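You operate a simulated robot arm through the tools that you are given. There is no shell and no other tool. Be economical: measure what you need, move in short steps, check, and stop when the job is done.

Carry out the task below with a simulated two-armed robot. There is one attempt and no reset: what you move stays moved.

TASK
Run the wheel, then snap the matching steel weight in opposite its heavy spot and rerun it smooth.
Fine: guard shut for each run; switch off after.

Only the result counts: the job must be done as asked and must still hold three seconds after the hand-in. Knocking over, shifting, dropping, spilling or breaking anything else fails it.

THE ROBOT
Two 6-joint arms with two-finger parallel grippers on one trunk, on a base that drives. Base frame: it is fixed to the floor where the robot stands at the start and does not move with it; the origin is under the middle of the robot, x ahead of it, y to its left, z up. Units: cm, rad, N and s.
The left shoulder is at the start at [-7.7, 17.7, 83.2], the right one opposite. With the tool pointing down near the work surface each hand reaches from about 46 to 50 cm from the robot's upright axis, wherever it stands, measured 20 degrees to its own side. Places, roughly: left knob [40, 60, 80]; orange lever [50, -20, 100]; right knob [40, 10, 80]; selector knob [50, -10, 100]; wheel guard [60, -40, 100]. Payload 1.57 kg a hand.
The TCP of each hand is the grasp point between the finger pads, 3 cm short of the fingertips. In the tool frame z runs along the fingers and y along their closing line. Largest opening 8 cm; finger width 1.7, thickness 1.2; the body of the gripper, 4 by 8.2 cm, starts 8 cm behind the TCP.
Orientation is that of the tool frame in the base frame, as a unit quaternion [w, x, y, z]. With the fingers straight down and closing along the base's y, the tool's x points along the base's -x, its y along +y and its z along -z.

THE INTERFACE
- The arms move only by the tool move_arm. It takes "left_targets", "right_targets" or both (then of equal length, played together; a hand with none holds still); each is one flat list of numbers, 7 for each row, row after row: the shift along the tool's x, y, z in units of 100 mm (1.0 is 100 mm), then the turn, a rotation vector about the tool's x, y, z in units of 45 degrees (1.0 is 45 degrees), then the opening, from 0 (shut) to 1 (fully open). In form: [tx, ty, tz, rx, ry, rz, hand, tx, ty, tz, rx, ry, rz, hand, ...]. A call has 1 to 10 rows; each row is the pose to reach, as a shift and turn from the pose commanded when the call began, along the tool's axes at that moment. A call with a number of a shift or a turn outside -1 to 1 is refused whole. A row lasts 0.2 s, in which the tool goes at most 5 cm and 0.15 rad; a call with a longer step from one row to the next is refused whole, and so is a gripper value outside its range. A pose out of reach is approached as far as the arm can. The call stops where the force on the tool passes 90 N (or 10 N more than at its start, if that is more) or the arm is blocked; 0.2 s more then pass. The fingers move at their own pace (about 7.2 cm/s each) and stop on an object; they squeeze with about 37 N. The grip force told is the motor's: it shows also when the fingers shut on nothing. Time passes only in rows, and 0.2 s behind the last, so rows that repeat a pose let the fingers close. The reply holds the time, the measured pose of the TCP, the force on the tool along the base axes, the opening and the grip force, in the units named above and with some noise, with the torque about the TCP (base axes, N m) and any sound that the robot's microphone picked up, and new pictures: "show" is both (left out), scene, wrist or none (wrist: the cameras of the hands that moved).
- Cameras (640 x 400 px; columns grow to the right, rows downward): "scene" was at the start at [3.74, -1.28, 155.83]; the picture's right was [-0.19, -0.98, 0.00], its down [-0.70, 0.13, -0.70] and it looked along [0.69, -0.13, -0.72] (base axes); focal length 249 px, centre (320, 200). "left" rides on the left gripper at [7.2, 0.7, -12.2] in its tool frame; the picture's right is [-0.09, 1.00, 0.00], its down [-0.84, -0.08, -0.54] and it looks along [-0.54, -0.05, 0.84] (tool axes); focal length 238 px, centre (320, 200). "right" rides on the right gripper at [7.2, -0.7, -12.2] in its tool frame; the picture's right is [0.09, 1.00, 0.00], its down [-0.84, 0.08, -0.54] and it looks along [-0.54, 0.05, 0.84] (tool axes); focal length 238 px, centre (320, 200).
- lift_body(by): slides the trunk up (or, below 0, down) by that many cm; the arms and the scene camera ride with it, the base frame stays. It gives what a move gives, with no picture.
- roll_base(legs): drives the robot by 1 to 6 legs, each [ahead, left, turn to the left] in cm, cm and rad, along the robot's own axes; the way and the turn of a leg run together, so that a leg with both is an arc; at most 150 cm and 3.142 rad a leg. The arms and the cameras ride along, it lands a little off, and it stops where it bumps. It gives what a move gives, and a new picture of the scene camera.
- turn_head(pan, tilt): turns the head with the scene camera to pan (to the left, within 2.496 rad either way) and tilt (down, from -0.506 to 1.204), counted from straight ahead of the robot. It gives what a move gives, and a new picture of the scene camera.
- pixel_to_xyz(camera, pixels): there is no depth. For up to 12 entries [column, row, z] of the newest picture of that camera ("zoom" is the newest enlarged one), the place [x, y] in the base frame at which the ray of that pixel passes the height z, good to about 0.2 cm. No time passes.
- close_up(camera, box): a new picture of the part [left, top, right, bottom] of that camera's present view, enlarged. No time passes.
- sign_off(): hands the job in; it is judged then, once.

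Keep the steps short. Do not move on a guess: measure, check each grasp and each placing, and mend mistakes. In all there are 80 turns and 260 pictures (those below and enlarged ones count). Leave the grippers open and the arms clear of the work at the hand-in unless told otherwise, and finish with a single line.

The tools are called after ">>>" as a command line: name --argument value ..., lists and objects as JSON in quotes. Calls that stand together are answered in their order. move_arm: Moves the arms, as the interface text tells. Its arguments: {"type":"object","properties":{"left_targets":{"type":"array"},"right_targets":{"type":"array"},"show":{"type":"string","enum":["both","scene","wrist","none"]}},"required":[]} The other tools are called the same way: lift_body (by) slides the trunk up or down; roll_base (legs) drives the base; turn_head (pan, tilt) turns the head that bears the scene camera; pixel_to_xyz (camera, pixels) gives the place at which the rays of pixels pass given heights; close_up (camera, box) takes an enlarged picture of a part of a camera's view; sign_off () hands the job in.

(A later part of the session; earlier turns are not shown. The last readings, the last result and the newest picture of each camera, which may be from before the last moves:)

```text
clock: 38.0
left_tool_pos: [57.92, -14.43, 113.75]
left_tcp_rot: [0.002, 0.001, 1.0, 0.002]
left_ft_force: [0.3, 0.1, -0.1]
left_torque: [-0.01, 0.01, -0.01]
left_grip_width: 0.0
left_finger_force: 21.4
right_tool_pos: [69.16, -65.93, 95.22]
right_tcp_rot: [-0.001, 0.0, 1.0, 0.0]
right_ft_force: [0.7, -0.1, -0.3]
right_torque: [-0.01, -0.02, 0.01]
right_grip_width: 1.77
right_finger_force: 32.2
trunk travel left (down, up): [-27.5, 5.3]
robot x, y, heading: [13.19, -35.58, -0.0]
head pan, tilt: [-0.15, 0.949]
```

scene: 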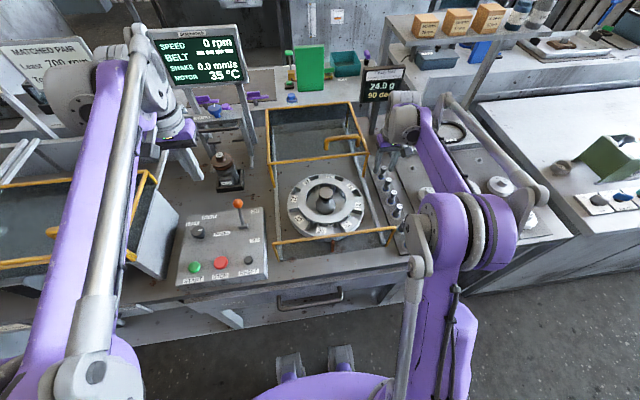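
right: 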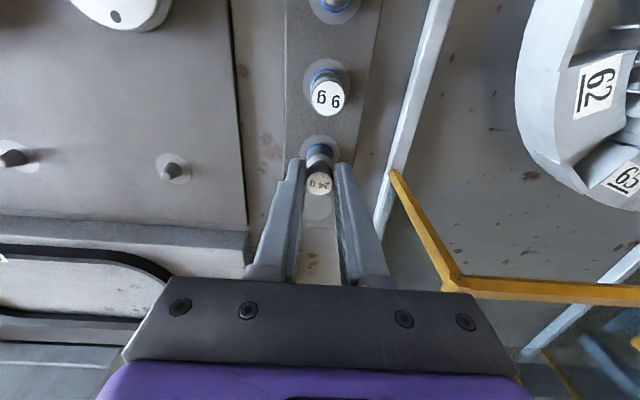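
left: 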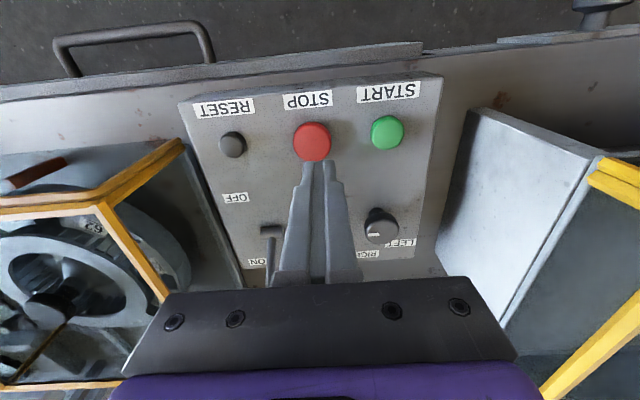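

Gripped at 1.77 cm. Lift straight up 3 cm to check it comes free, then higher.

>>> move_arm --right_targets '[0, 0, -0.15, 0, 0, 0, 0, 0, 0, -0.35, 0, 0, 0, 0, 0, 0, -0.7, 0, 0, 0, 0, 0, 0, -1.0, 0, 0, 0, 0]'

>>> close_up --camera "right" --box '[250, 90, 390, 230]'

```text
clock: 39.0
left_tool_pos: [57.78, -14.48, 113.59]
left_tcp_rot: [0.003, 0.0, 1.0, 0.001]
left_ft_force: [0.0, -0.5, -0.4]
left_torque: [-0.01, -0.02, 0.01]
left_grip_width: 0.01
left_finger_force: 21.0
right_tool_pos: [68.92, -66.05, 105.3]
right_tcp_rot: [0.0, 0.001, 1.0, 0.0]
right_ft_force: [0.3, -0.6, -0.4]
right_torque: [-0.02, -0.02, 0.03]
right_grip_width: 1.74
right_finger_force: 32.1
trunk travel left (down, up): [-27.5, 5.3]
robot x, y, heading: [13.24, -35.3, -0.001]
head pan, tilt: [-0.15, 0.949]
```

scene: 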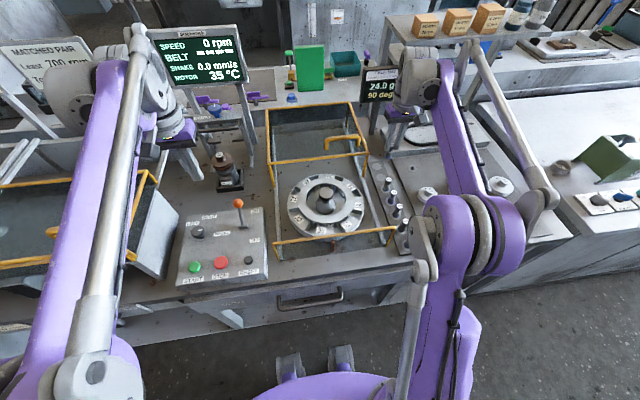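
right: 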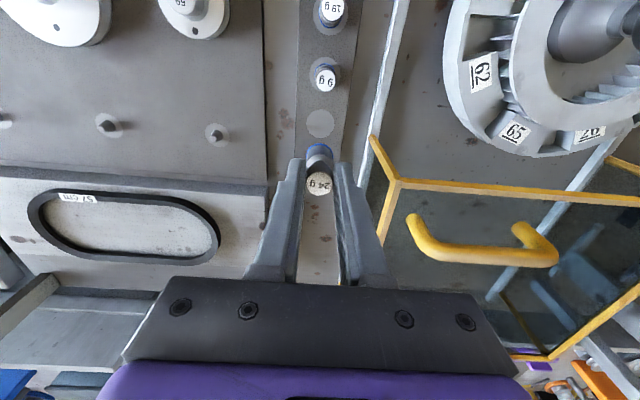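

```text
2.86 times, centred on (320, 160) of right
```

zoom: 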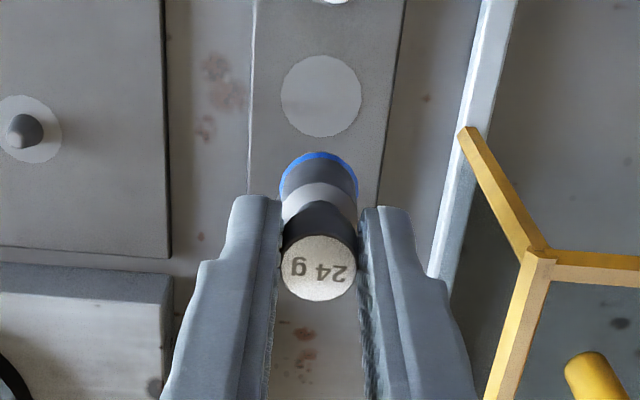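

The 24 g weight is held. Moving near pocket 62, staying above everything, to refine the pocket position.

>>> move_arm --right_targets '[0.3, 0, -0.25, 0, 0, 0, 0, 0.5, 0.35, -0.25, 0, 0, 0, 0, 0.5, 0.8, -0.25, 0, 0, 0, 0, 0.5, 1.0, -0.25, 0, 0, 0, 0]'

>>> close_up --camera "right" --box '[240, 30, 440, 180]'

>>> close_up --camera "scene" --box '[270, 150, 410, 250]'

```text
clock: 40.0
left_tool_pos: [57.8, -14.46, 113.65]
left_tcp_rot: [0.003, 0.001, 1.0, 0.0]
left_ft_force: [0.4, 0.1, 0.3]
left_torque: [0.01, 0.01, -0.01]
left_grip_width: 0.03
left_finger_force: 21.9
right_tool_pos: [64.25, -56.01, 107.69]
right_tcp_rot: [0.0, 0.0, 1.0, 0.0]
right_ft_force: [-0.5, -0.1, -0.6]
right_torque: [0.02, 0.01, -0.01]
right_grip_width: 1.75
right_finger_force: 32.5
trunk travel left (down, up): [-27.5, 5.3]
robot x, y, heading: [13.32, -35.27, -0.005]
head pan, tilt: [-0.15, 0.949]
```

scene: 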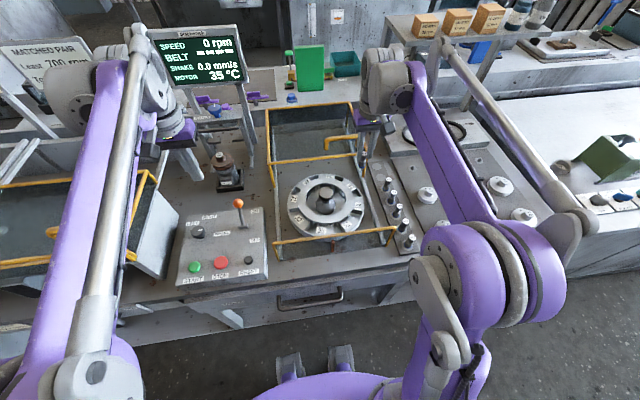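
right: 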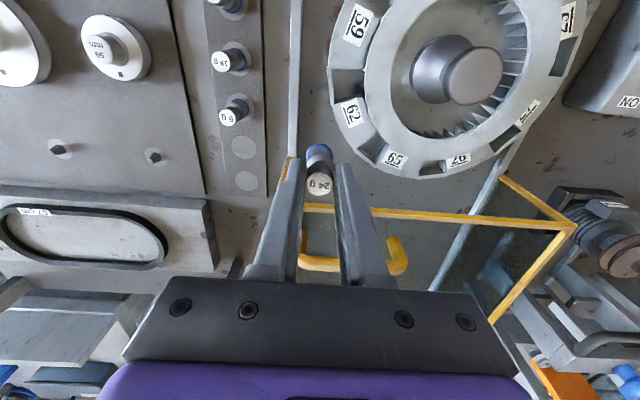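

```text
2.67 times, centred on (340, 105) of right
```

zoom: 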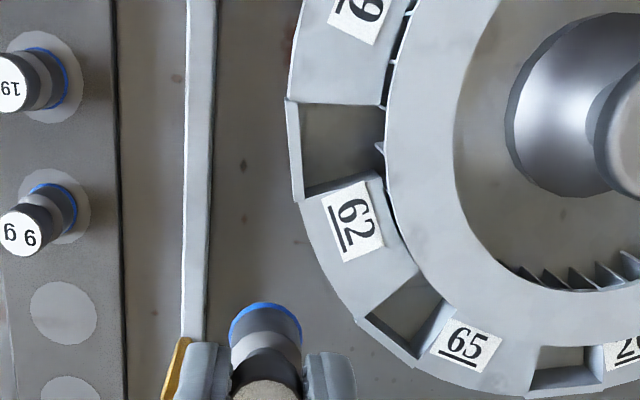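

```text
4.00 times, centred on (340, 200) of scene
```

zoom: 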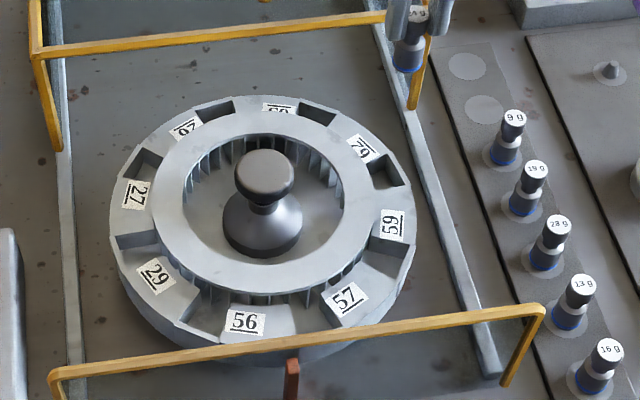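

>>> pixel_to_xyz --camera "right" --pixels '[[328, 67.5, 94], [363.3, 69, 94], [334.4, 103.9, 94], [363.6, 94.9, 94], [347.5, 84.4, 94], [347.5, 84.4, 92], [330, 68, 90]]'

>>> pixel_to_xyz --camera "scene" --pixels '[[353, 190, 94], [360, 188, 94], [366, 196, 94], [354.5, 197, 94], [356.5, 193, 94], [324, 197, 92], [324, 197, 96]]'

>>> close_up --camera "scene" --box '[335, 175, 385, 210]'

>>> close_up --camera "right" --box '[310, 50, 390, 120]'

```text
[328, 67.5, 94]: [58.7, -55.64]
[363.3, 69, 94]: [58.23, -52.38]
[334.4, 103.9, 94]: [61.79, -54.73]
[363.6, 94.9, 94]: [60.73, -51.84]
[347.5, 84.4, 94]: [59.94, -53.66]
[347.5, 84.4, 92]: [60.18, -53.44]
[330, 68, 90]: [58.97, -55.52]
```

```text
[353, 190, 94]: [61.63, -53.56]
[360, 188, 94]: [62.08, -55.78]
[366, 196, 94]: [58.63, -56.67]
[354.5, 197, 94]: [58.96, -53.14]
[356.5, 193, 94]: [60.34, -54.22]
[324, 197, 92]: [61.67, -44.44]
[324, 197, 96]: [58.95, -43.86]
```

```text
11.43 times, centred on (360, 192) of scene
```

zoom: 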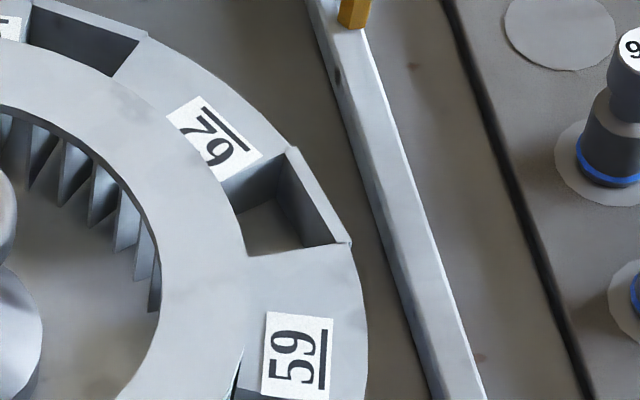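

```text
5.71 times, centred on (350, 85) of right
```

zoom: 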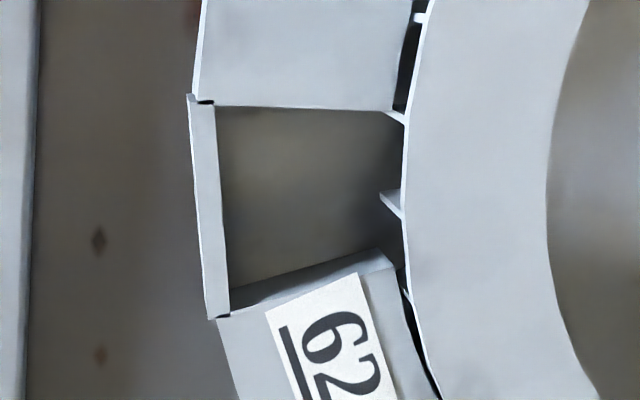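

Pocket 62's opening is about 3×3 cm, centred near (59.7,-53.7) with rim z≈95. I'll hover the weight just above it.

>>> move_arm --right_targets '[0.25, 0.12, 0, 0, 0, 0, 0, 0.445, 0.225, 0, 0, 0, 0, 0, 0.445, 0.225, 0.28, 0, 0, 0, 0]'

>>> close_up --camera "right" --box '[250, 70, 390, 220]'

>>> close_up --camera "scene" --box '[310, 150, 400, 220]'

```text
clock: 40.9
left_tool_pos: [57.93, -14.45, 113.68]
left_tcp_rot: [0.002, 0.0, 1.0, 0.002]
left_ft_force: [-0.1, -0.1, 0.0]
left_torque: [-0.03, 0.0, 0.04]
left_grip_width: 0.0
left_finger_force: 20.8
right_tool_pos: [59.62, -53.85, 105.19]
right_tcp_rot: [0.0, 0.001, 1.0, 0.001]
right_ft_force: [-0.4, 0.6, 0.0]
right_torque: [0.03, 0.02, -0.06]
right_grip_width: 1.74
right_finger_force: 32.2
trunk travel left (down, up): [-27.5, 5.3]
robot x, y, heading: [13.43, -35.28, -0.005]
head pan, tilt: [-0.15, 0.949]
```

scene: 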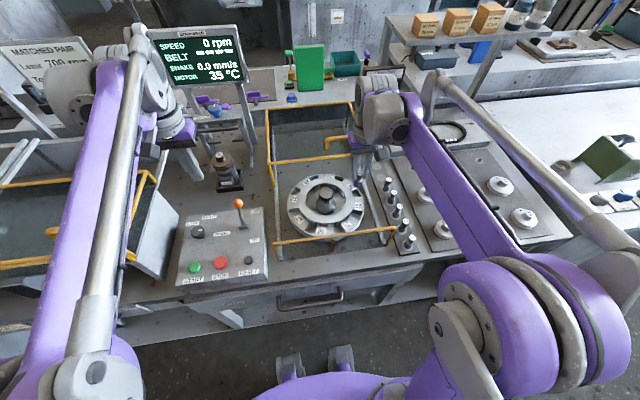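
right: 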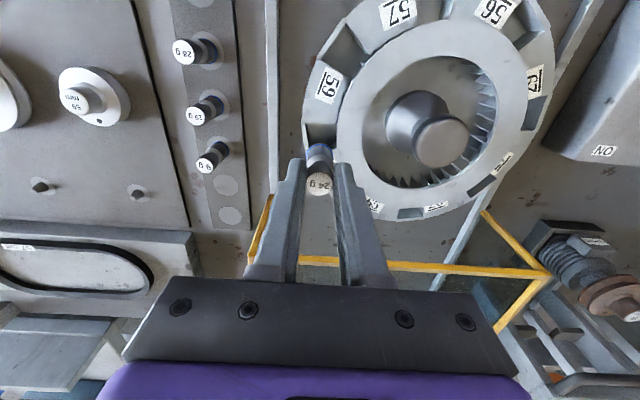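

```text
2.67 times, centred on (320, 145) of right
```

zoom: 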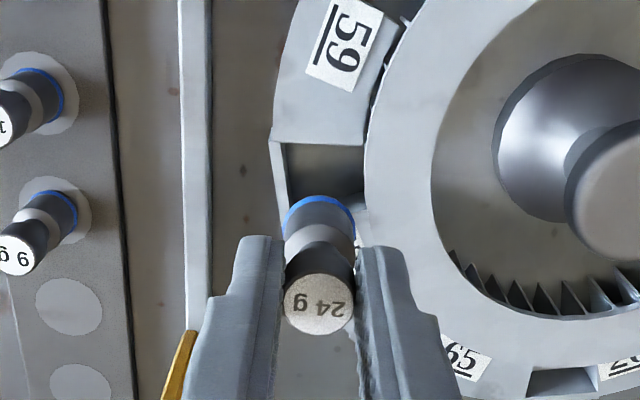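

```text
5.71 times, centred on (355, 185) of scene
```

zoom: 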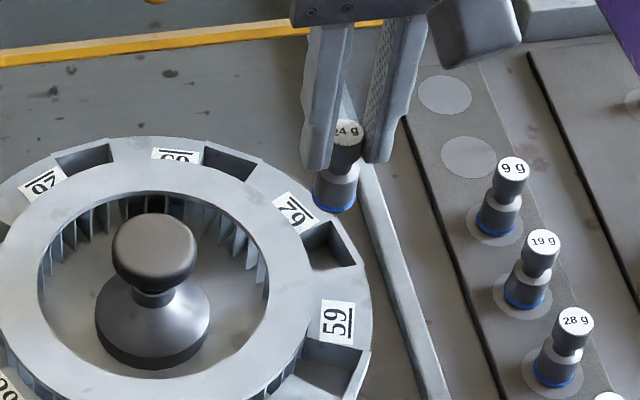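

>>> pixel_to_xyz --camera "scene" --pixels '[[357.8, 184.5, 98.3], [355.9, 192.2, 95], [355.9, 192.2, 96], [362, 191.5, 95], [350.3, 193.5, 95]]'

>>> pixel_to_xyz --camera "right" --pixels '[[320.5, 150, 98.3], [306, 124.5, 95], [337, 125, 95], [304.5, 125, 95], [320, 183, 104.2]]'

```text
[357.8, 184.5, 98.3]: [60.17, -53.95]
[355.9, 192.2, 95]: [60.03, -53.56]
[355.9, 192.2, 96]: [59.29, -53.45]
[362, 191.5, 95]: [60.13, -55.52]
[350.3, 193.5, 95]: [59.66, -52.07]
```

```text
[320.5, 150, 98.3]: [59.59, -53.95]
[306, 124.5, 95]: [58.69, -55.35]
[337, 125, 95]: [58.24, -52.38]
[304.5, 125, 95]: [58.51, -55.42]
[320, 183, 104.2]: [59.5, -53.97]
```

Aligned to within 0.3 cm; I'll nudge +0.25 in x and lower slowly, watching the force.

>>> move_arm --right_targets '[-0.025, 0, 0.15, 0, 0, 0, 0, -0.025, 0, 0.3, 0, 0, 0, 0, -0.025, 0, 0.4, 0, 0, 0, 0, -0.025, 0, 0.5, 0, 0, 0, 0]'

>>> close_up --camera "right" --box '[250, 70, 390, 220]'

>>> close_up --camera "scene" --box '[310, 150, 400, 220]'

```text
clock: 41.9
left_tool_pos: [57.8, -14.53, 113.64]
left_tcp_rot: [0.003, 0.001, 1.0, 0.002]
left_ft_force: [-0.7, -0.8, -0.1]
left_torque: [0.0, 0.01, 0.01]
left_grip_width: 0.01
left_finger_force: 21.3
right_tool_pos: [60.01, -53.91, 100.0]
right_tcp_rot: [0.0, 0.001, 1.0, 0.0]
right_ft_force: [0.6, 0.6, 0.0]
right_torque: [0.03, 0.02, 0.02]
right_grip_width: 1.75
right_finger_force: 32.7
trunk travel left (down, up): [-27.5, 5.3]
robot x, y, heading: [14.05, -35.19, 0.003]
head pan, tilt: [-0.15, 0.949]
```

scene: 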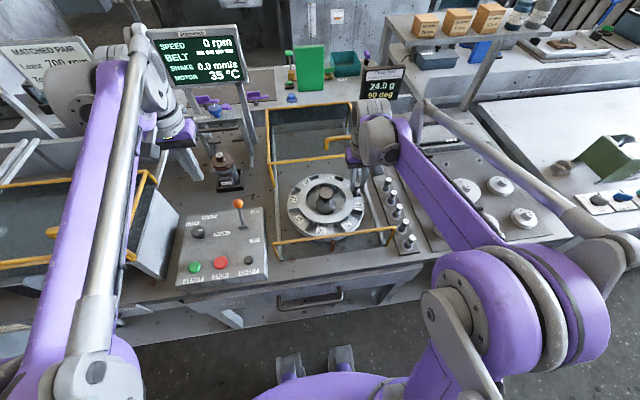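
right: 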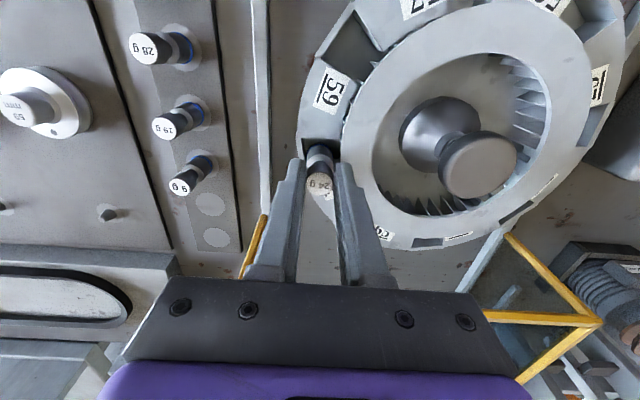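

```text
2.67 times, centred on (320, 145) of right
```

zoom: 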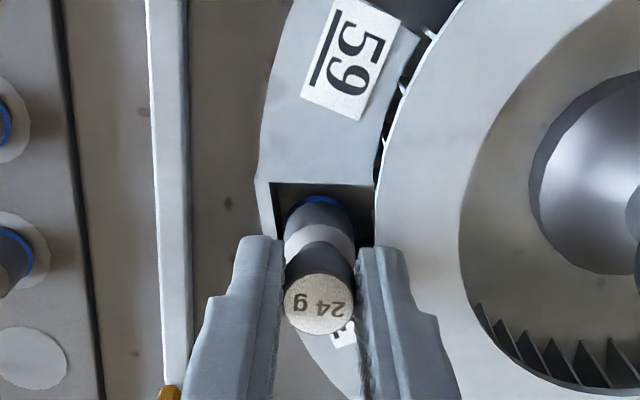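

```text
5.71 times, centred on (355, 185) of scene
```

zoom: 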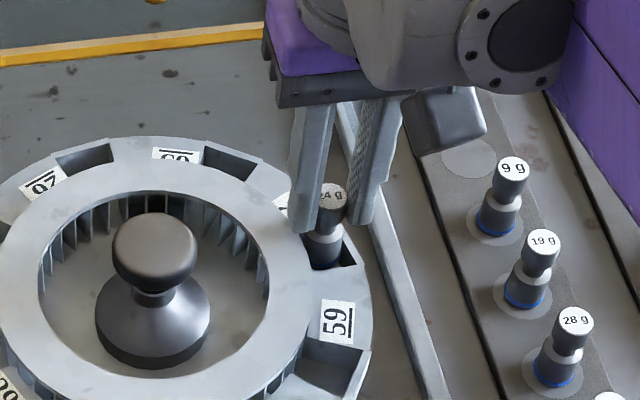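

The weight is inside the pocket mouth. Lower further in 0.4 cm steps.

>>> move_arm --right_targets '[0, 0, 0.05, 0, 0, 0, 0, 0, 0, 0.1, 0, 0, 0, 0, 0, 0, 0.14, 0, 0, 0, 0, 0, 0, 0.18, 0, 0, 0, 0, 0, 0, 0.22, 0, 0, 0, 0]' --show "wrist"

>>> close_up --camera "scene" --box '[310, 150, 400, 220]'

```text
clock: 42.7
left_tool_pos: [57.58, -14.26, 113.75]
left_tcp_rot: [0.004, 0.001, 1.0, 0.0]
left_ft_force: [-0.9, 0.6, -0.8]
left_torque: [0.0, 0.0, -0.01]
left_grip_width: 0.0
left_finger_force: 20.8
right_tool_pos: [59.79, -53.79, 99.22]
right_tcp_rot: [0.002, 0.002, 1.0, -0.001]
right_ft_force: [0.9, -1.4, 59.2]
right_torque: [0.97, 0.33, -0.03]
right_grip_width: 1.77
right_finger_force: 31.7
trunk travel left (down, up): [-27.5, 5.3]
robot x, y, heading: [13.34, -35.34, -0.004]
head pan, tilt: [-0.15, 0.949]
stopped in row 4 (right hand): the force on the tool passed its limit at 100 N (the readings are from after the stop); the commanded pose is now the measured one
```

right: 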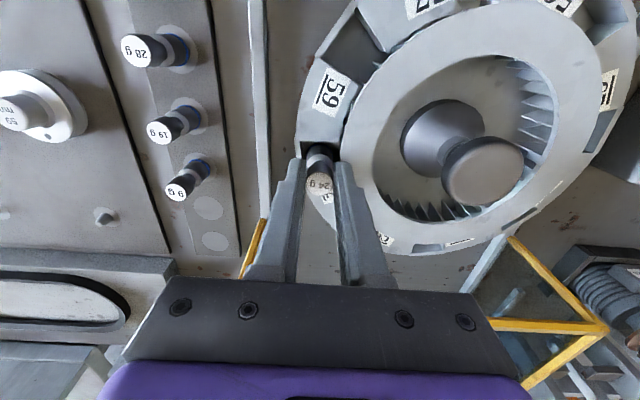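

```text
5.71 times, centred on (355, 185) of scene
```

zoom: 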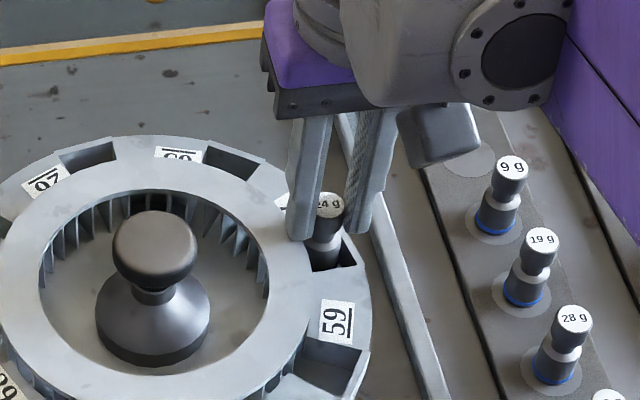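

The force and its torque (1.6 cm toward +y) show the inner finger resting on the wheel's raised ring; the weight itself is still free. I'll raise 0.3 cm, release into the pocket, and look.

>>> move_arm --right_targets '[-0.01, 0, -0.04, 0, 0, 0, 0, -0.01, 0, -0.04, 0, 0, 0, 0.35, -0.01, 0, -0.04, 0, 0, 0, 0.35, -0.01, 0, -0.04, 0, 0, 0, 0.35]' --show "wrist"

>>> close_up --camera "right" --box '[250, 70, 390, 220]'

>>> close_up --camera "scene" --box '[310, 150, 400, 220]'

```text
clock: 43.7
left_tool_pos: [57.58, -14.5, 113.66]
left_tcp_rot: [0.003, 0.0, 1.0, 0.003]
left_ft_force: [0.5, -0.4, -0.4]
left_torque: [0.01, 0.01, 0.03]
left_grip_width: 0.0
left_finger_force: 21.2
right_tool_pos: [59.98, -53.96, 99.31]
right_tcp_rot: [0.002, 0.002, 1.0, -0.001]
right_ft_force: [1.5, -6.7, 26.4]
right_torque: [0.25, 0.05, 0.03]
right_grip_width: 2.16
right_finger_force: 0.1
trunk travel left (down, up): [-27.5, 5.3]
robot x, y, heading: [13.63, -35.19, -0.005]
head pan, tilt: [-0.15, 0.949]
```

right: 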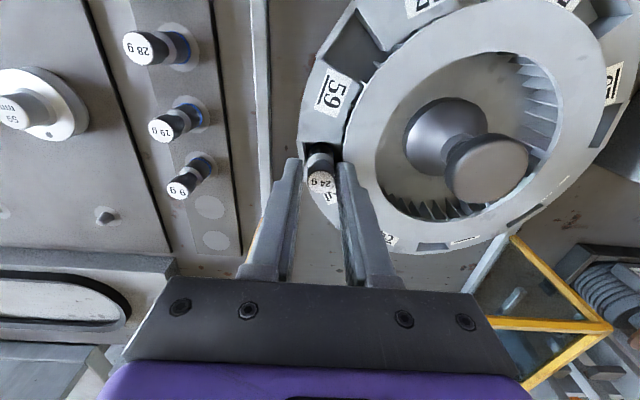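

```text
2.67 times, centred on (320, 145) of right
```

zoom: 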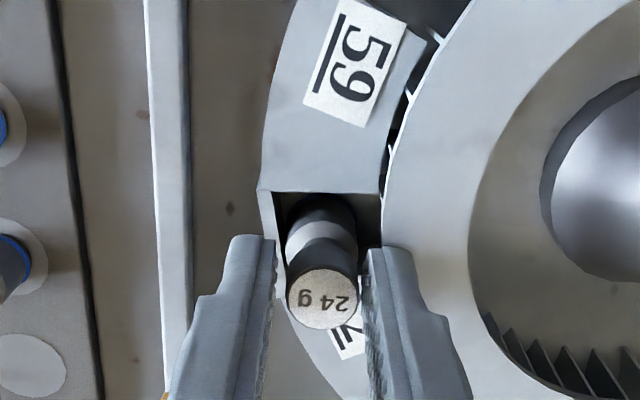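

```text
5.71 times, centred on (355, 185) of scene
```

zoom: 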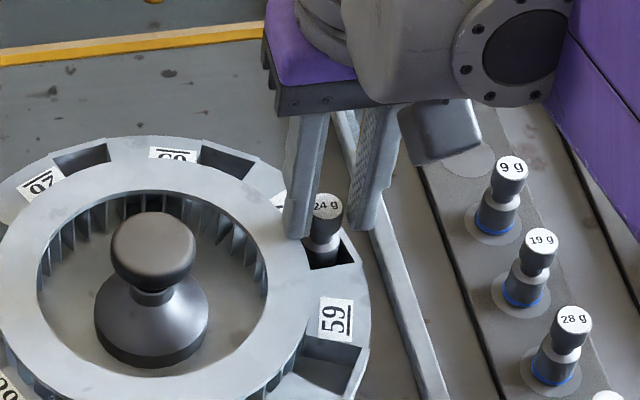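

Still touching the ring (26 N). I'll raise 1 cm and open a bit more.

>>> move_arm --right_targets '[0, 0, -0.1, 0, 0, 0, 0.4, 0, 0, -0.1, 0, 0, 0, 0.4, 0, 0, -0.1, 0, 0, 0, 0.4]' --show "wrist"

>>> close_up --camera "scene" --box '[310, 150, 400, 220]'

>>> close_up --camera "right" --box '[250, 70, 390, 220]'

```text
clock: 44.5
left_tool_pos: [57.91, -14.54, 113.61]
left_tcp_rot: [0.001, 0.001, 1.0, 0.002]
left_ft_force: [0.6, 0.6, 0.0]
left_torque: [-0.02, 0.03, 0.02]
left_grip_width: 0.01
left_finger_force: 21.5
right_tool_pos: [60.2, -53.94, 100.25]
right_tcp_rot: [0.001, 0.002, 1.0, 0.0]
right_ft_force: [1.1, 0.3, 0.3]
right_torque: [0.01, -0.01, -0.03]
right_grip_width: 3.21
right_finger_force: 0.1
trunk travel left (down, up): [-27.5, 5.3]
robot x, y, heading: [13.25, -35.27, -0.006]
head pan, tilt: [-0.15, 0.949]
```

right: 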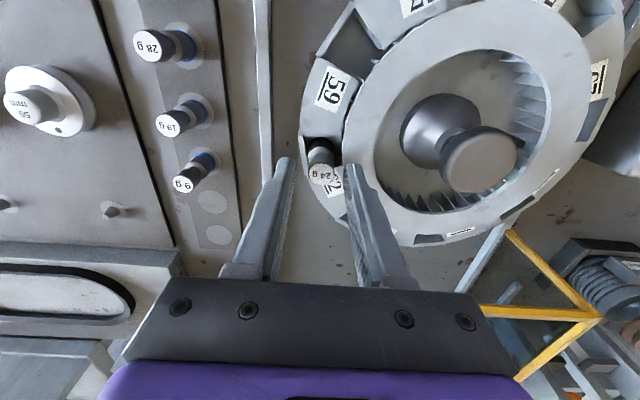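

```text
5.71 times, centred on (355, 185) of scene
```

zoom: 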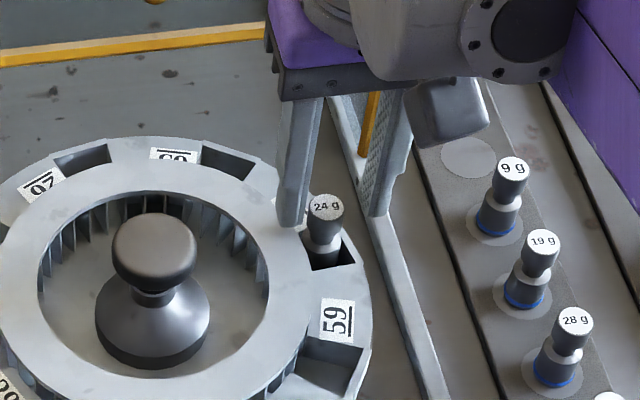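

```text
2.67 times, centred on (320, 145) of right
```

zoom: 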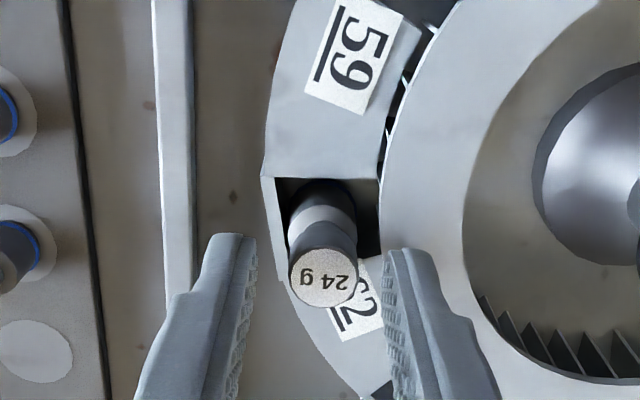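

>>> pixel_to_xyz --camera "right" --pixels '[[321.9, 173, 99], [321.9, 173, 98], [321.9, 173, 97], [321.9, 173, 96]]'

>>> pixel_to_xyz --camera "scene" --pixels '[[355.9, 186.2, 99], [355.9, 186.2, 98], [355.9, 186.2, 97], [355.9, 186.2, 96]]'

```text
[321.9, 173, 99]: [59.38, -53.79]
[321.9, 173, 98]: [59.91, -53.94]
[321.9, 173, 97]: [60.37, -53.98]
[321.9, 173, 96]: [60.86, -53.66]
```

```text
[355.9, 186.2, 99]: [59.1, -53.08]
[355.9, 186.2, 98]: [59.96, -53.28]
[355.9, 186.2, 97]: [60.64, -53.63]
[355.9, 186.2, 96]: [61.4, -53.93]
```

The weight stands upright with its top at (60.2,-53.8), z≈97.5. I'll raise, shut the fingers, and press down on its head to snap it.

>>> move_arm --right_targets '[0, 0, -0.25, 0, 0, 0, 0.4, 0, 0.01, -0.35, 0, 0, 0, 0.2, 0, 0.01, -0.35, 0, 0, 0, 0, 0, 0.01, -0.35, 0, 0, 0, 0, 0, 0.01, -0.35, 0, 0, 0, 0]' --show "none"

>>> move_arm --right_targets '[0, 0, 0.15, 0, 0, 0, 0, 0, 0, 0.3, 0, 0, 0, 0, 0, 0, 0.36, 0, 0, 0, 0, 0, 0, 0.42, 0, 0, 0, 0, 0, 0, 0.48, 0, 0, 0, 0, 0, 0, 0.54, 0, 0, 0, 0]' --show "wrist"

```text
clock: 45.7
left_tool_pos: [57.78, -14.44, 113.65]
left_tcp_rot: [0.003, 0.001, 1.0, 0.001]
left_ft_force: [-0.3, -0.6, 0.6]
left_torque: [0.0, -0.02, 0.01]
left_grip_width: 0.01
left_finger_force: 21.1
right_tool_pos: [60.2, -53.97, 103.71]
right_tcp_rot: [0.001, 0.001, 1.0, -0.001]
right_ft_force: [-0.8, 0.1, -0.5]
right_torque: [-0.03, -0.02, -0.02]
right_grip_width: 0.0
right_finger_force: 21.2
trunk travel left (down, up): [-27.5, 5.3]
robot x, y, heading: [13.73, -35.23, -0.002]
head pan, tilt: [-0.15, 0.949]
```

```text
clock: 46.8
left_tool_pos: [57.6, -14.32, 113.75]
left_tcp_rot: [0.003, 0.001, 1.0, 0.001]
left_ft_force: [0.1, 0.8, 0.0]
left_torque: [-0.01, 0.03, -0.05]
left_grip_width: 0.0
left_finger_force: 21.3
right_tool_pos: [60.03, -53.82, 100.58]
right_tcp_rot: [0.004, 0.003, 1.0, -0.002]
right_ft_force: [0.5, 0.0, 64.6]
right_torque: [-0.03, 0.01, 0.01]
right_grip_width: 0.0
right_finger_force: 21.1
trunk travel left (down, up): [-27.5, 5.3]
robot x, y, heading: [13.53, -35.62, -0.006]
head pan, tilt: [-0.15, 0.949]
stopped in row 5 (right hand): the force on the tool passed its limit at 101 N (the readings are from after the stop); the commanded pose is now the measured one
```

right: 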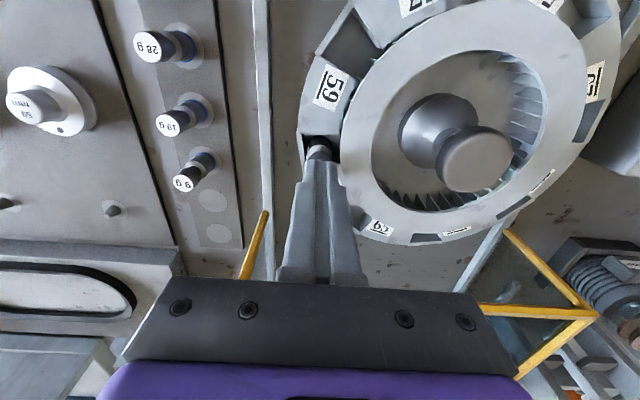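

100 N on its head with no further travel: it is on the pocket floor. I'll lift off and see how it sits.

>>> move_arm --right_targets '[0, 0, -0.3, 0, 0, 0, 0, 0.3, 0, -0.6, 0, 0, 0, 0.4, 0.6, 0, -0.7, 0, 0, 0, 0.4]' --show "wrist"

>>> close_up --camera "right" --box '[260, 120, 400, 240]'

>>> close_up --camera "scene" --box '[325, 165, 385, 215]'

```text
clock: 47.6
left_tool_pos: [57.88, -14.51, 113.71]
left_tcp_rot: [0.002, 0.001, 1.0, 0.001]
left_ft_force: [-0.3, -0.5, 0.3]
left_torque: [-0.02, 0.0, -0.02]
left_grip_width: 0.0
left_finger_force: 21.1
right_tool_pos: [53.94, -53.88, 107.02]
right_tcp_rot: [0.002, 0.003, 1.0, -0.002]
right_ft_force: [0.1, 0.2, -0.1]
right_torque: [-0.03, 0.01, -0.03]
right_grip_width: 3.21
right_finger_force: 0.0
trunk travel left (down, up): [-27.5, 5.3]
robot x, y, heading: [13.5, -35.34, 0.002]
head pan, tilt: [-0.15, 0.949]
```

right: 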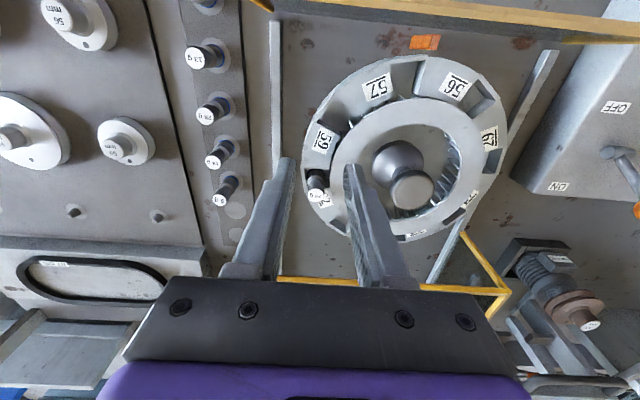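

```text
3.33 times, centred on (330, 180) of right
```

zoom: 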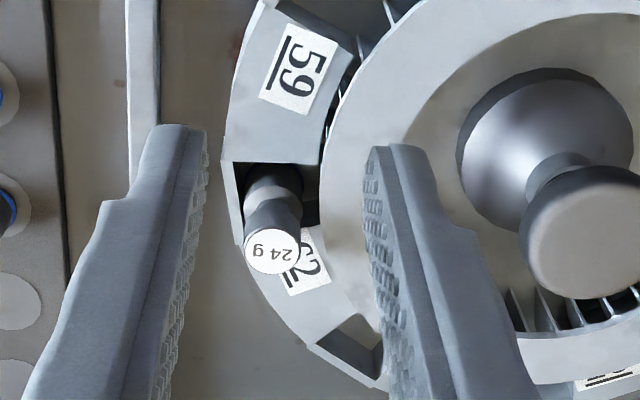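

```text
8.00 times, centred on (355, 190) of scene
```

zoom: 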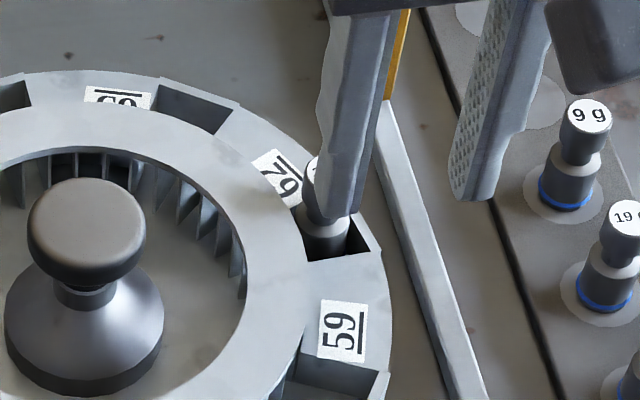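

I'll move the hand aside for an unobstructed view of the seated weight.

>>> move_arm --right_targets '[0.3, -0.3, -0.2, 0, 0, 0, 0.4, 0.4, -0.7, -0.3, 0, 0, 0, 0.4, 0.4, -1.0, -0.3, 0, 0, 0, 0.4]' --show "wrist"

>>> close_up --camera "scene" --box '[330, 170, 380, 210]'

>>> close_up --camera "right" --box '[360, 100, 480, 220]'

```text
clock: 48.4
left_tool_pos: [57.98, -14.49, 113.68]
left_tcp_rot: [0.001, 0.001, 1.0, 0.002]
left_ft_force: [-0.5, -0.3, -0.8]
left_torque: [0.03, 0.0, -0.04]
left_grip_width: 0.0
left_finger_force: 21.4
right_tool_pos: [50.16, -63.77, 110.34]
right_tcp_rot: [0.003, 0.004, 1.0, -0.001]
right_ft_force: [-0.7, -0.1, 0.7]
right_torque: [0.01, 0.0, 0.01]
right_grip_width: 3.24
right_finger_force: 0.0
trunk travel left (down, up): [-27.5, 5.3]
robot x, y, heading: [13.79, -35.59, -0.003]
head pan, tilt: [-0.15, 0.949]
```

right: 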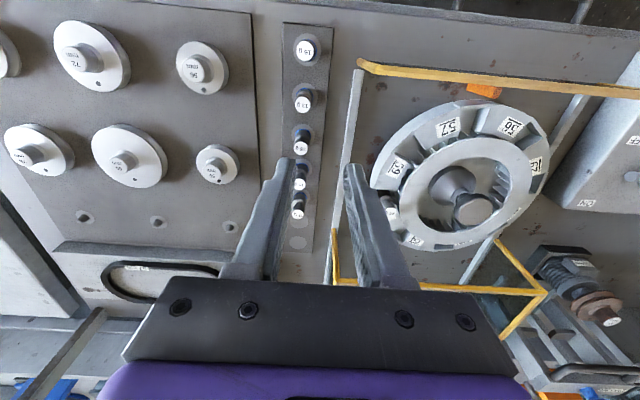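

```text
10.00 times, centred on (355, 190) of scene
```

zoom: 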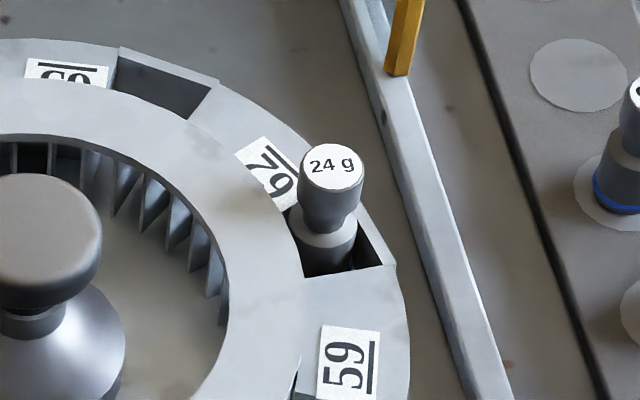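

```text
3.33 times, centred on (420, 160) of right
```

zoom: 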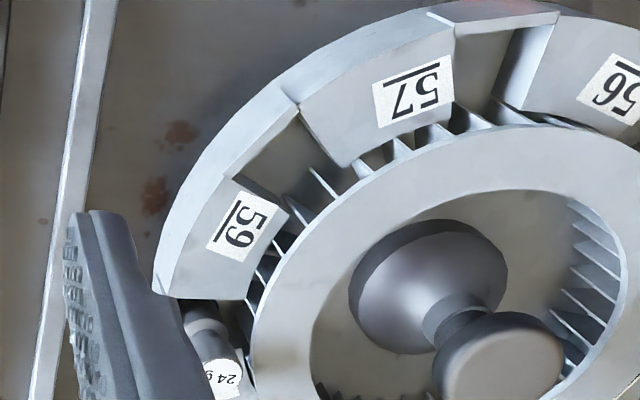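

It stands upright in the pocket. I'll do a gentle pull test: grip just its head and lift 0.3 cm, reading the force.

>>> move_arm --right_targets '[-0.3, 0.3, 0, 0, 0, 0, 0.4, -0.6, 0.6, 0, 0, 0, 0, 0.4, -0.9, 0.9, 0, 0, 0, 0, 0.4, -0.995, 0.985, 0, 0, 0, 0, 0.4, -0.995, 0.985, 0.4, 0, 0, 0, 0.4, -0.995, 0.985, 0.8, 0, 0, 0, 0.4]' --show "wrist"

>>> close_up --camera "right" --box '[250, 90, 390, 220]'

```text
clock: 49.8
left_tool_pos: [57.98, -14.49, 113.59]
left_tcp_rot: [0.002, 0.001, 1.0, 0.002]
left_ft_force: [0.1, 0.0, -0.1]
left_torque: [-0.02, 0.02, 0.06]
left_grip_width: 0.02
left_finger_force: 21.0
right_tool_pos: [60.07, -53.97, 102.02]
right_tcp_rot: [0.002, 0.003, 1.0, -0.002]
right_ft_force: [-0.2, -1.0, 0.1]
right_torque: [0.0, 0.02, 0.01]
right_grip_width: 3.18
right_finger_force: 0.1
trunk travel left (down, up): [-27.5, 5.3]
robot x, y, heading: [13.52, -35.11, -0.0]
head pan, tilt: [-0.15, 0.949]
```

right: 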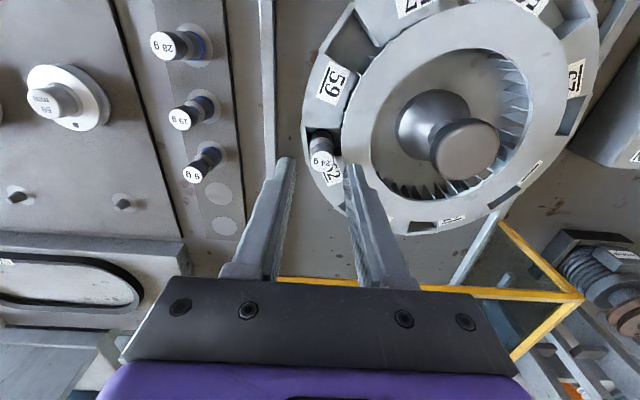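

```text
3.08 times, centred on (320, 155) of right
```

zoom: 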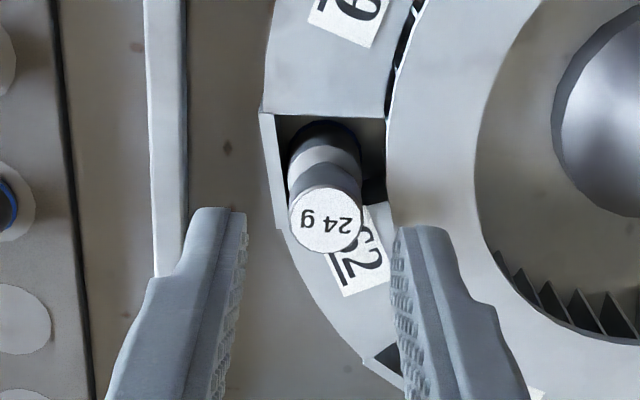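

>>> move_arm --right_targets '[0, 0.01, 0.1, 0, 0, 0, 0.4, 0, 0.01, 0.23, 0, 0, 0, 0.4, 0, 0.01, 0.23, 0, 0, 0, 0.1, 0, 0.01, 0.23, 0, 0, 0, 0.1, 0, 0.01, 0.23, 0, 0, 0, 0]' --show "none"

>>> move_arm --right_targets '[0, 0, -0.03, 0, 0, 0, 0]' --show "wrist"

```text
clock: 51.0
left_tool_pos: [57.83, -14.42, 113.67]
left_tcp_rot: [0.003, 0.001, 1.0, 0.002]
left_ft_force: [-0.2, -0.6, 0.4]
left_torque: [0.0, 0.02, 0.0]
left_grip_width: 0.01
left_finger_force: 20.9
right_tool_pos: [60.04, -53.96, 99.63]
right_tcp_rot: [0.003, 0.004, 1.0, -0.001]
right_ft_force: [-0.1, 1.3, 1.2]
right_torque: [-0.11, -0.03, -0.02]
right_grip_width: 1.72
right_finger_force: 31.9
trunk travel left (down, up): [-27.5, 5.3]
robot x, y, heading: [13.04, -35.06, -0.002]
head pan, tilt: [-0.15, 0.949]
```

```text
clock: 51.4
left_tool_pos: [58.06, -14.46, 113.52]
left_tcp_rot: [0.001, 0.001, 1.0, 0.001]
left_ft_force: [-0.3, 0.4, 0.3]
left_torque: [-0.04, 0.02, 0.02]
left_grip_width: 0.01
left_finger_force: 21.5
right_tool_pos: [60.28, -53.9, 99.66]
right_tcp_rot: [0.001, 0.003, 1.0, -0.001]
right_ft_force: [-0.9, 4.0, -30.4]
right_torque: [-0.11, 0.06, 0.01]
right_grip_width: 1.71
right_finger_force: 32.2
trunk travel left (down, up): [-27.5, 5.3]
robot x, y, heading: [13.38, -35.12, -0.0]
head pan, tilt: [-0.15, 0.949]
```

right: 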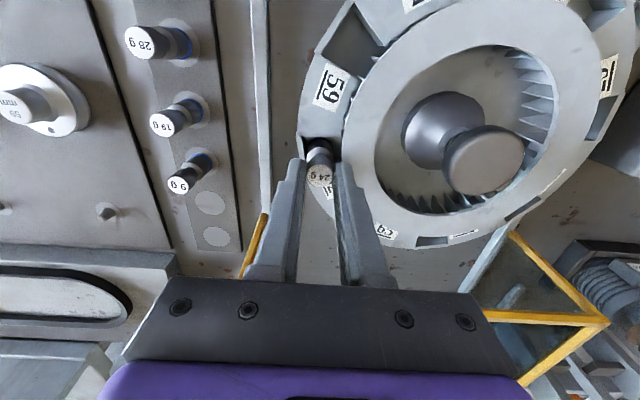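

It held against a 30 N pull without moving, so it is snapped in. I'll ease off, release, and rise.

>>> move_arm --right_targets '[0, 0, 0.03, 0, 0, 0, 0, 0, 0, 0.03, 0, 0, 0, 0.4, 0, 0, 0.03, 0, 0, 0, 0.4, 0, 0, -0.3, 0, 0, 0, 0.4, 0, 0, -0.7, 0, 0, 0, 0.4, 0, 0, -0.9, 0, 0, 0, 0]' --show "none"

>>> move_arm --right_targets '[-0.4, 0, -0.2, 0, 0, 0, 0, -0.8, 0.1, -0.4, 0, 0, 0, 0, -1.0, 0.15, -0.4, 0, 0, 0, 0]'

>>> close_up --camera "scene" --box '[260, 90, 410, 250]'

```text
clock: 52.8
left_tool_pos: [57.89, -14.51, 113.7]
left_tcp_rot: [0.003, 0.001, 1.0, 0.002]
left_ft_force: [1.0, -1.1, -0.4]
left_torque: [0.0, 0.0, 0.0]
left_grip_width: 0.0
left_finger_force: 21.4
right_tool_pos: [60.26, -54.09, 109.14]
right_tcp_rot: [0.002, 0.004, 1.0, -0.002]
right_ft_force: [-1.1, 0.0, 0.3]
right_torque: [0.0, -0.01, 0.0]
right_grip_width: 0.0
right_finger_force: 13.5
trunk travel left (down, up): [-27.5, 5.3]
robot x, y, heading: [13.71, -35.71, -0.003]
head pan, tilt: [-0.15, 0.949]
```

```text
clock: 53.6
left_tool_pos: [57.91, -14.56, 113.61]
left_tcp_rot: [0.002, 0.0, 1.0, 0.002]
left_ft_force: [-0.3, -0.4, -0.2]
left_torque: [0.02, -0.02, 0.0]
left_grip_width: 0.0
left_finger_force: 20.9
right_tool_pos: [70.1, -52.43, 112.93]
right_tcp_rot: [0.002, 0.004, 1.0, -0.002]
right_ft_force: [0.6, 0.3, -0.5]
right_torque: [-0.01, -0.01, 0.03]
right_grip_width: 0.01
right_finger_force: 21.4
trunk travel left (down, up): [-27.5, 5.3]
robot x, y, heading: [13.73, -35.06, 0.0]
head pan, tilt: [-0.15, 0.949]
```

scene: 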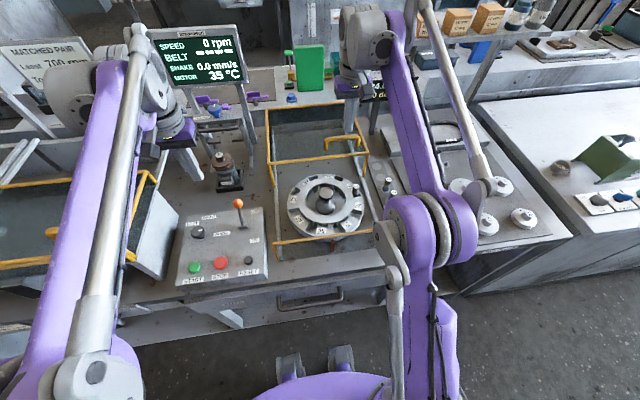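
right: 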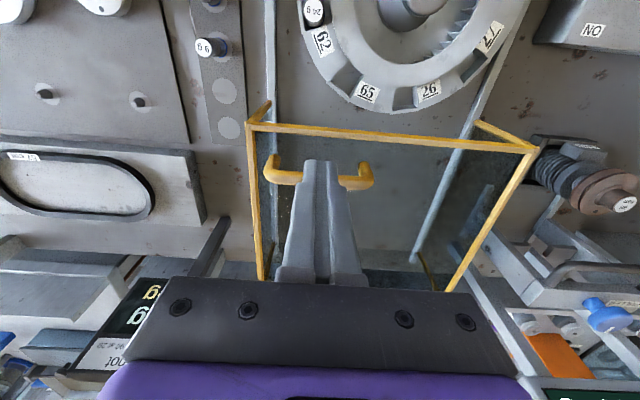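

```text
2.50 times, centred on (335, 170) of scene
```

zoom: 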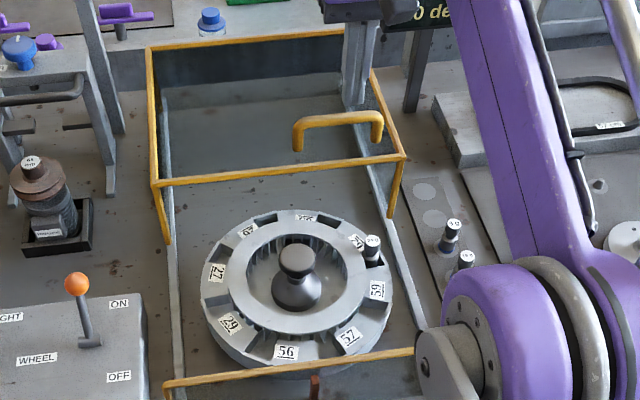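

Now measure the handle's present position to hook behind it.

>>> pixel_to_xyz --camera "right" --pixels '[[365, 170, 103], [275, 165, 103], [300, 178, 103], [355, 183, 103], [250, 126, 100], [532, 147, 100]]'

>>> pixel_to_xyz --camera "scene" --pixels '[[325.8, 193.2, 98], [326.5, 150, 103], [357, 145, 103]]'

```text
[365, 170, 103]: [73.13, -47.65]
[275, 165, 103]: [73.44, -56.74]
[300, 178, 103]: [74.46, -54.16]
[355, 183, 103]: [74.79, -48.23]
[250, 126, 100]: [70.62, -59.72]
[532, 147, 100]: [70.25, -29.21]
```

```text
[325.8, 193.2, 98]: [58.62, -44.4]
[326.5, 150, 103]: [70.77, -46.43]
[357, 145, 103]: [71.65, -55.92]
```

Handle at x≈74. I'll move over it to x≈77.7, then lower the shut fingers behind it.

>>> move_arm --right_targets '[-0.4, 0, 0, 0, 0, 0, 0, -0.77, 0, 0, 0, 0, 0, 0, -0.77, 0, 0.3, 0, 0, 0, 0, -0.77, 0, 0.6, 0, 0, 0, 0, -0.77, 0, 0.86, 0, 0, 0, 0]'

>>> close_up --camera "scene" --box '[280, 100, 400, 190]'

```text
clock: 54.8
left_tool_pos: [57.74, -14.49, 113.61]
left_tcp_rot: [0.002, 0.001, 1.0, 0.002]
left_ft_force: [0.1, 1.1, 0.2]
left_torque: [0.03, -0.02, -0.02]
left_grip_width: 0.0
left_finger_force: 21.1
right_tool_pos: [77.53, -52.64, 104.51]
right_tcp_rot: [0.002, 0.003, 1.0, -0.002]
right_ft_force: [-0.2, -0.3, 0.0]
right_torque: [0.02, -0.01, 0.03]
right_grip_width: 0.02
right_finger_force: 21.0
right hand out of reach, approached as far as the arm can: row 1, 2, 3, 4
trunk travel left (down, up): [-27.5, 5.3]
robot x, y, heading: [13.56, -34.94, 0.001]
head pan, tilt: [-0.15, 0.949]
```

scene: 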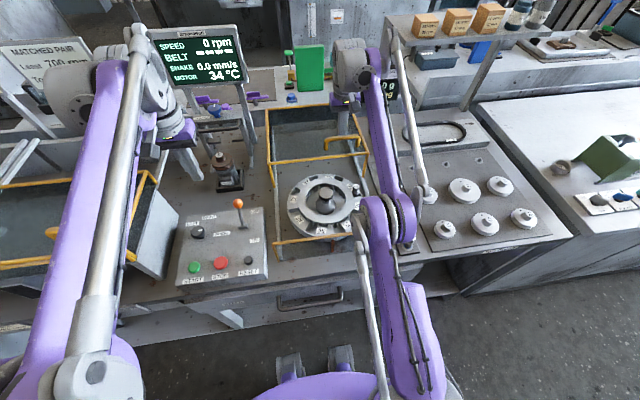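
right: 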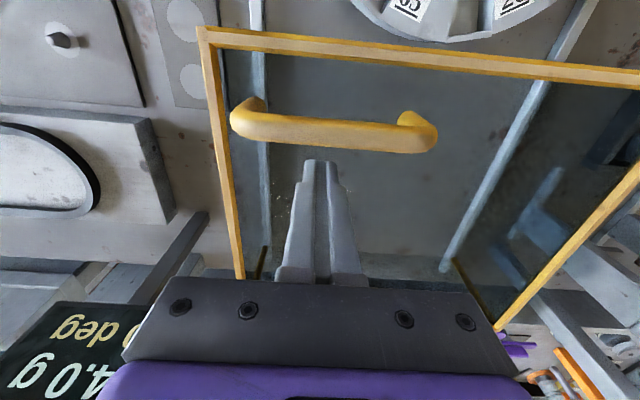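

```text
4.44 times, centred on (340, 145) of scene
```

zoom: 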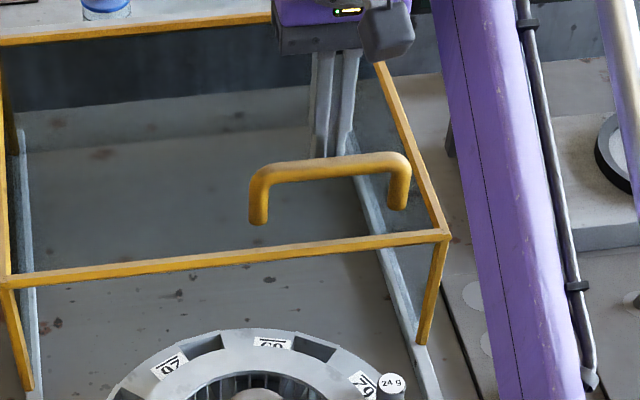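

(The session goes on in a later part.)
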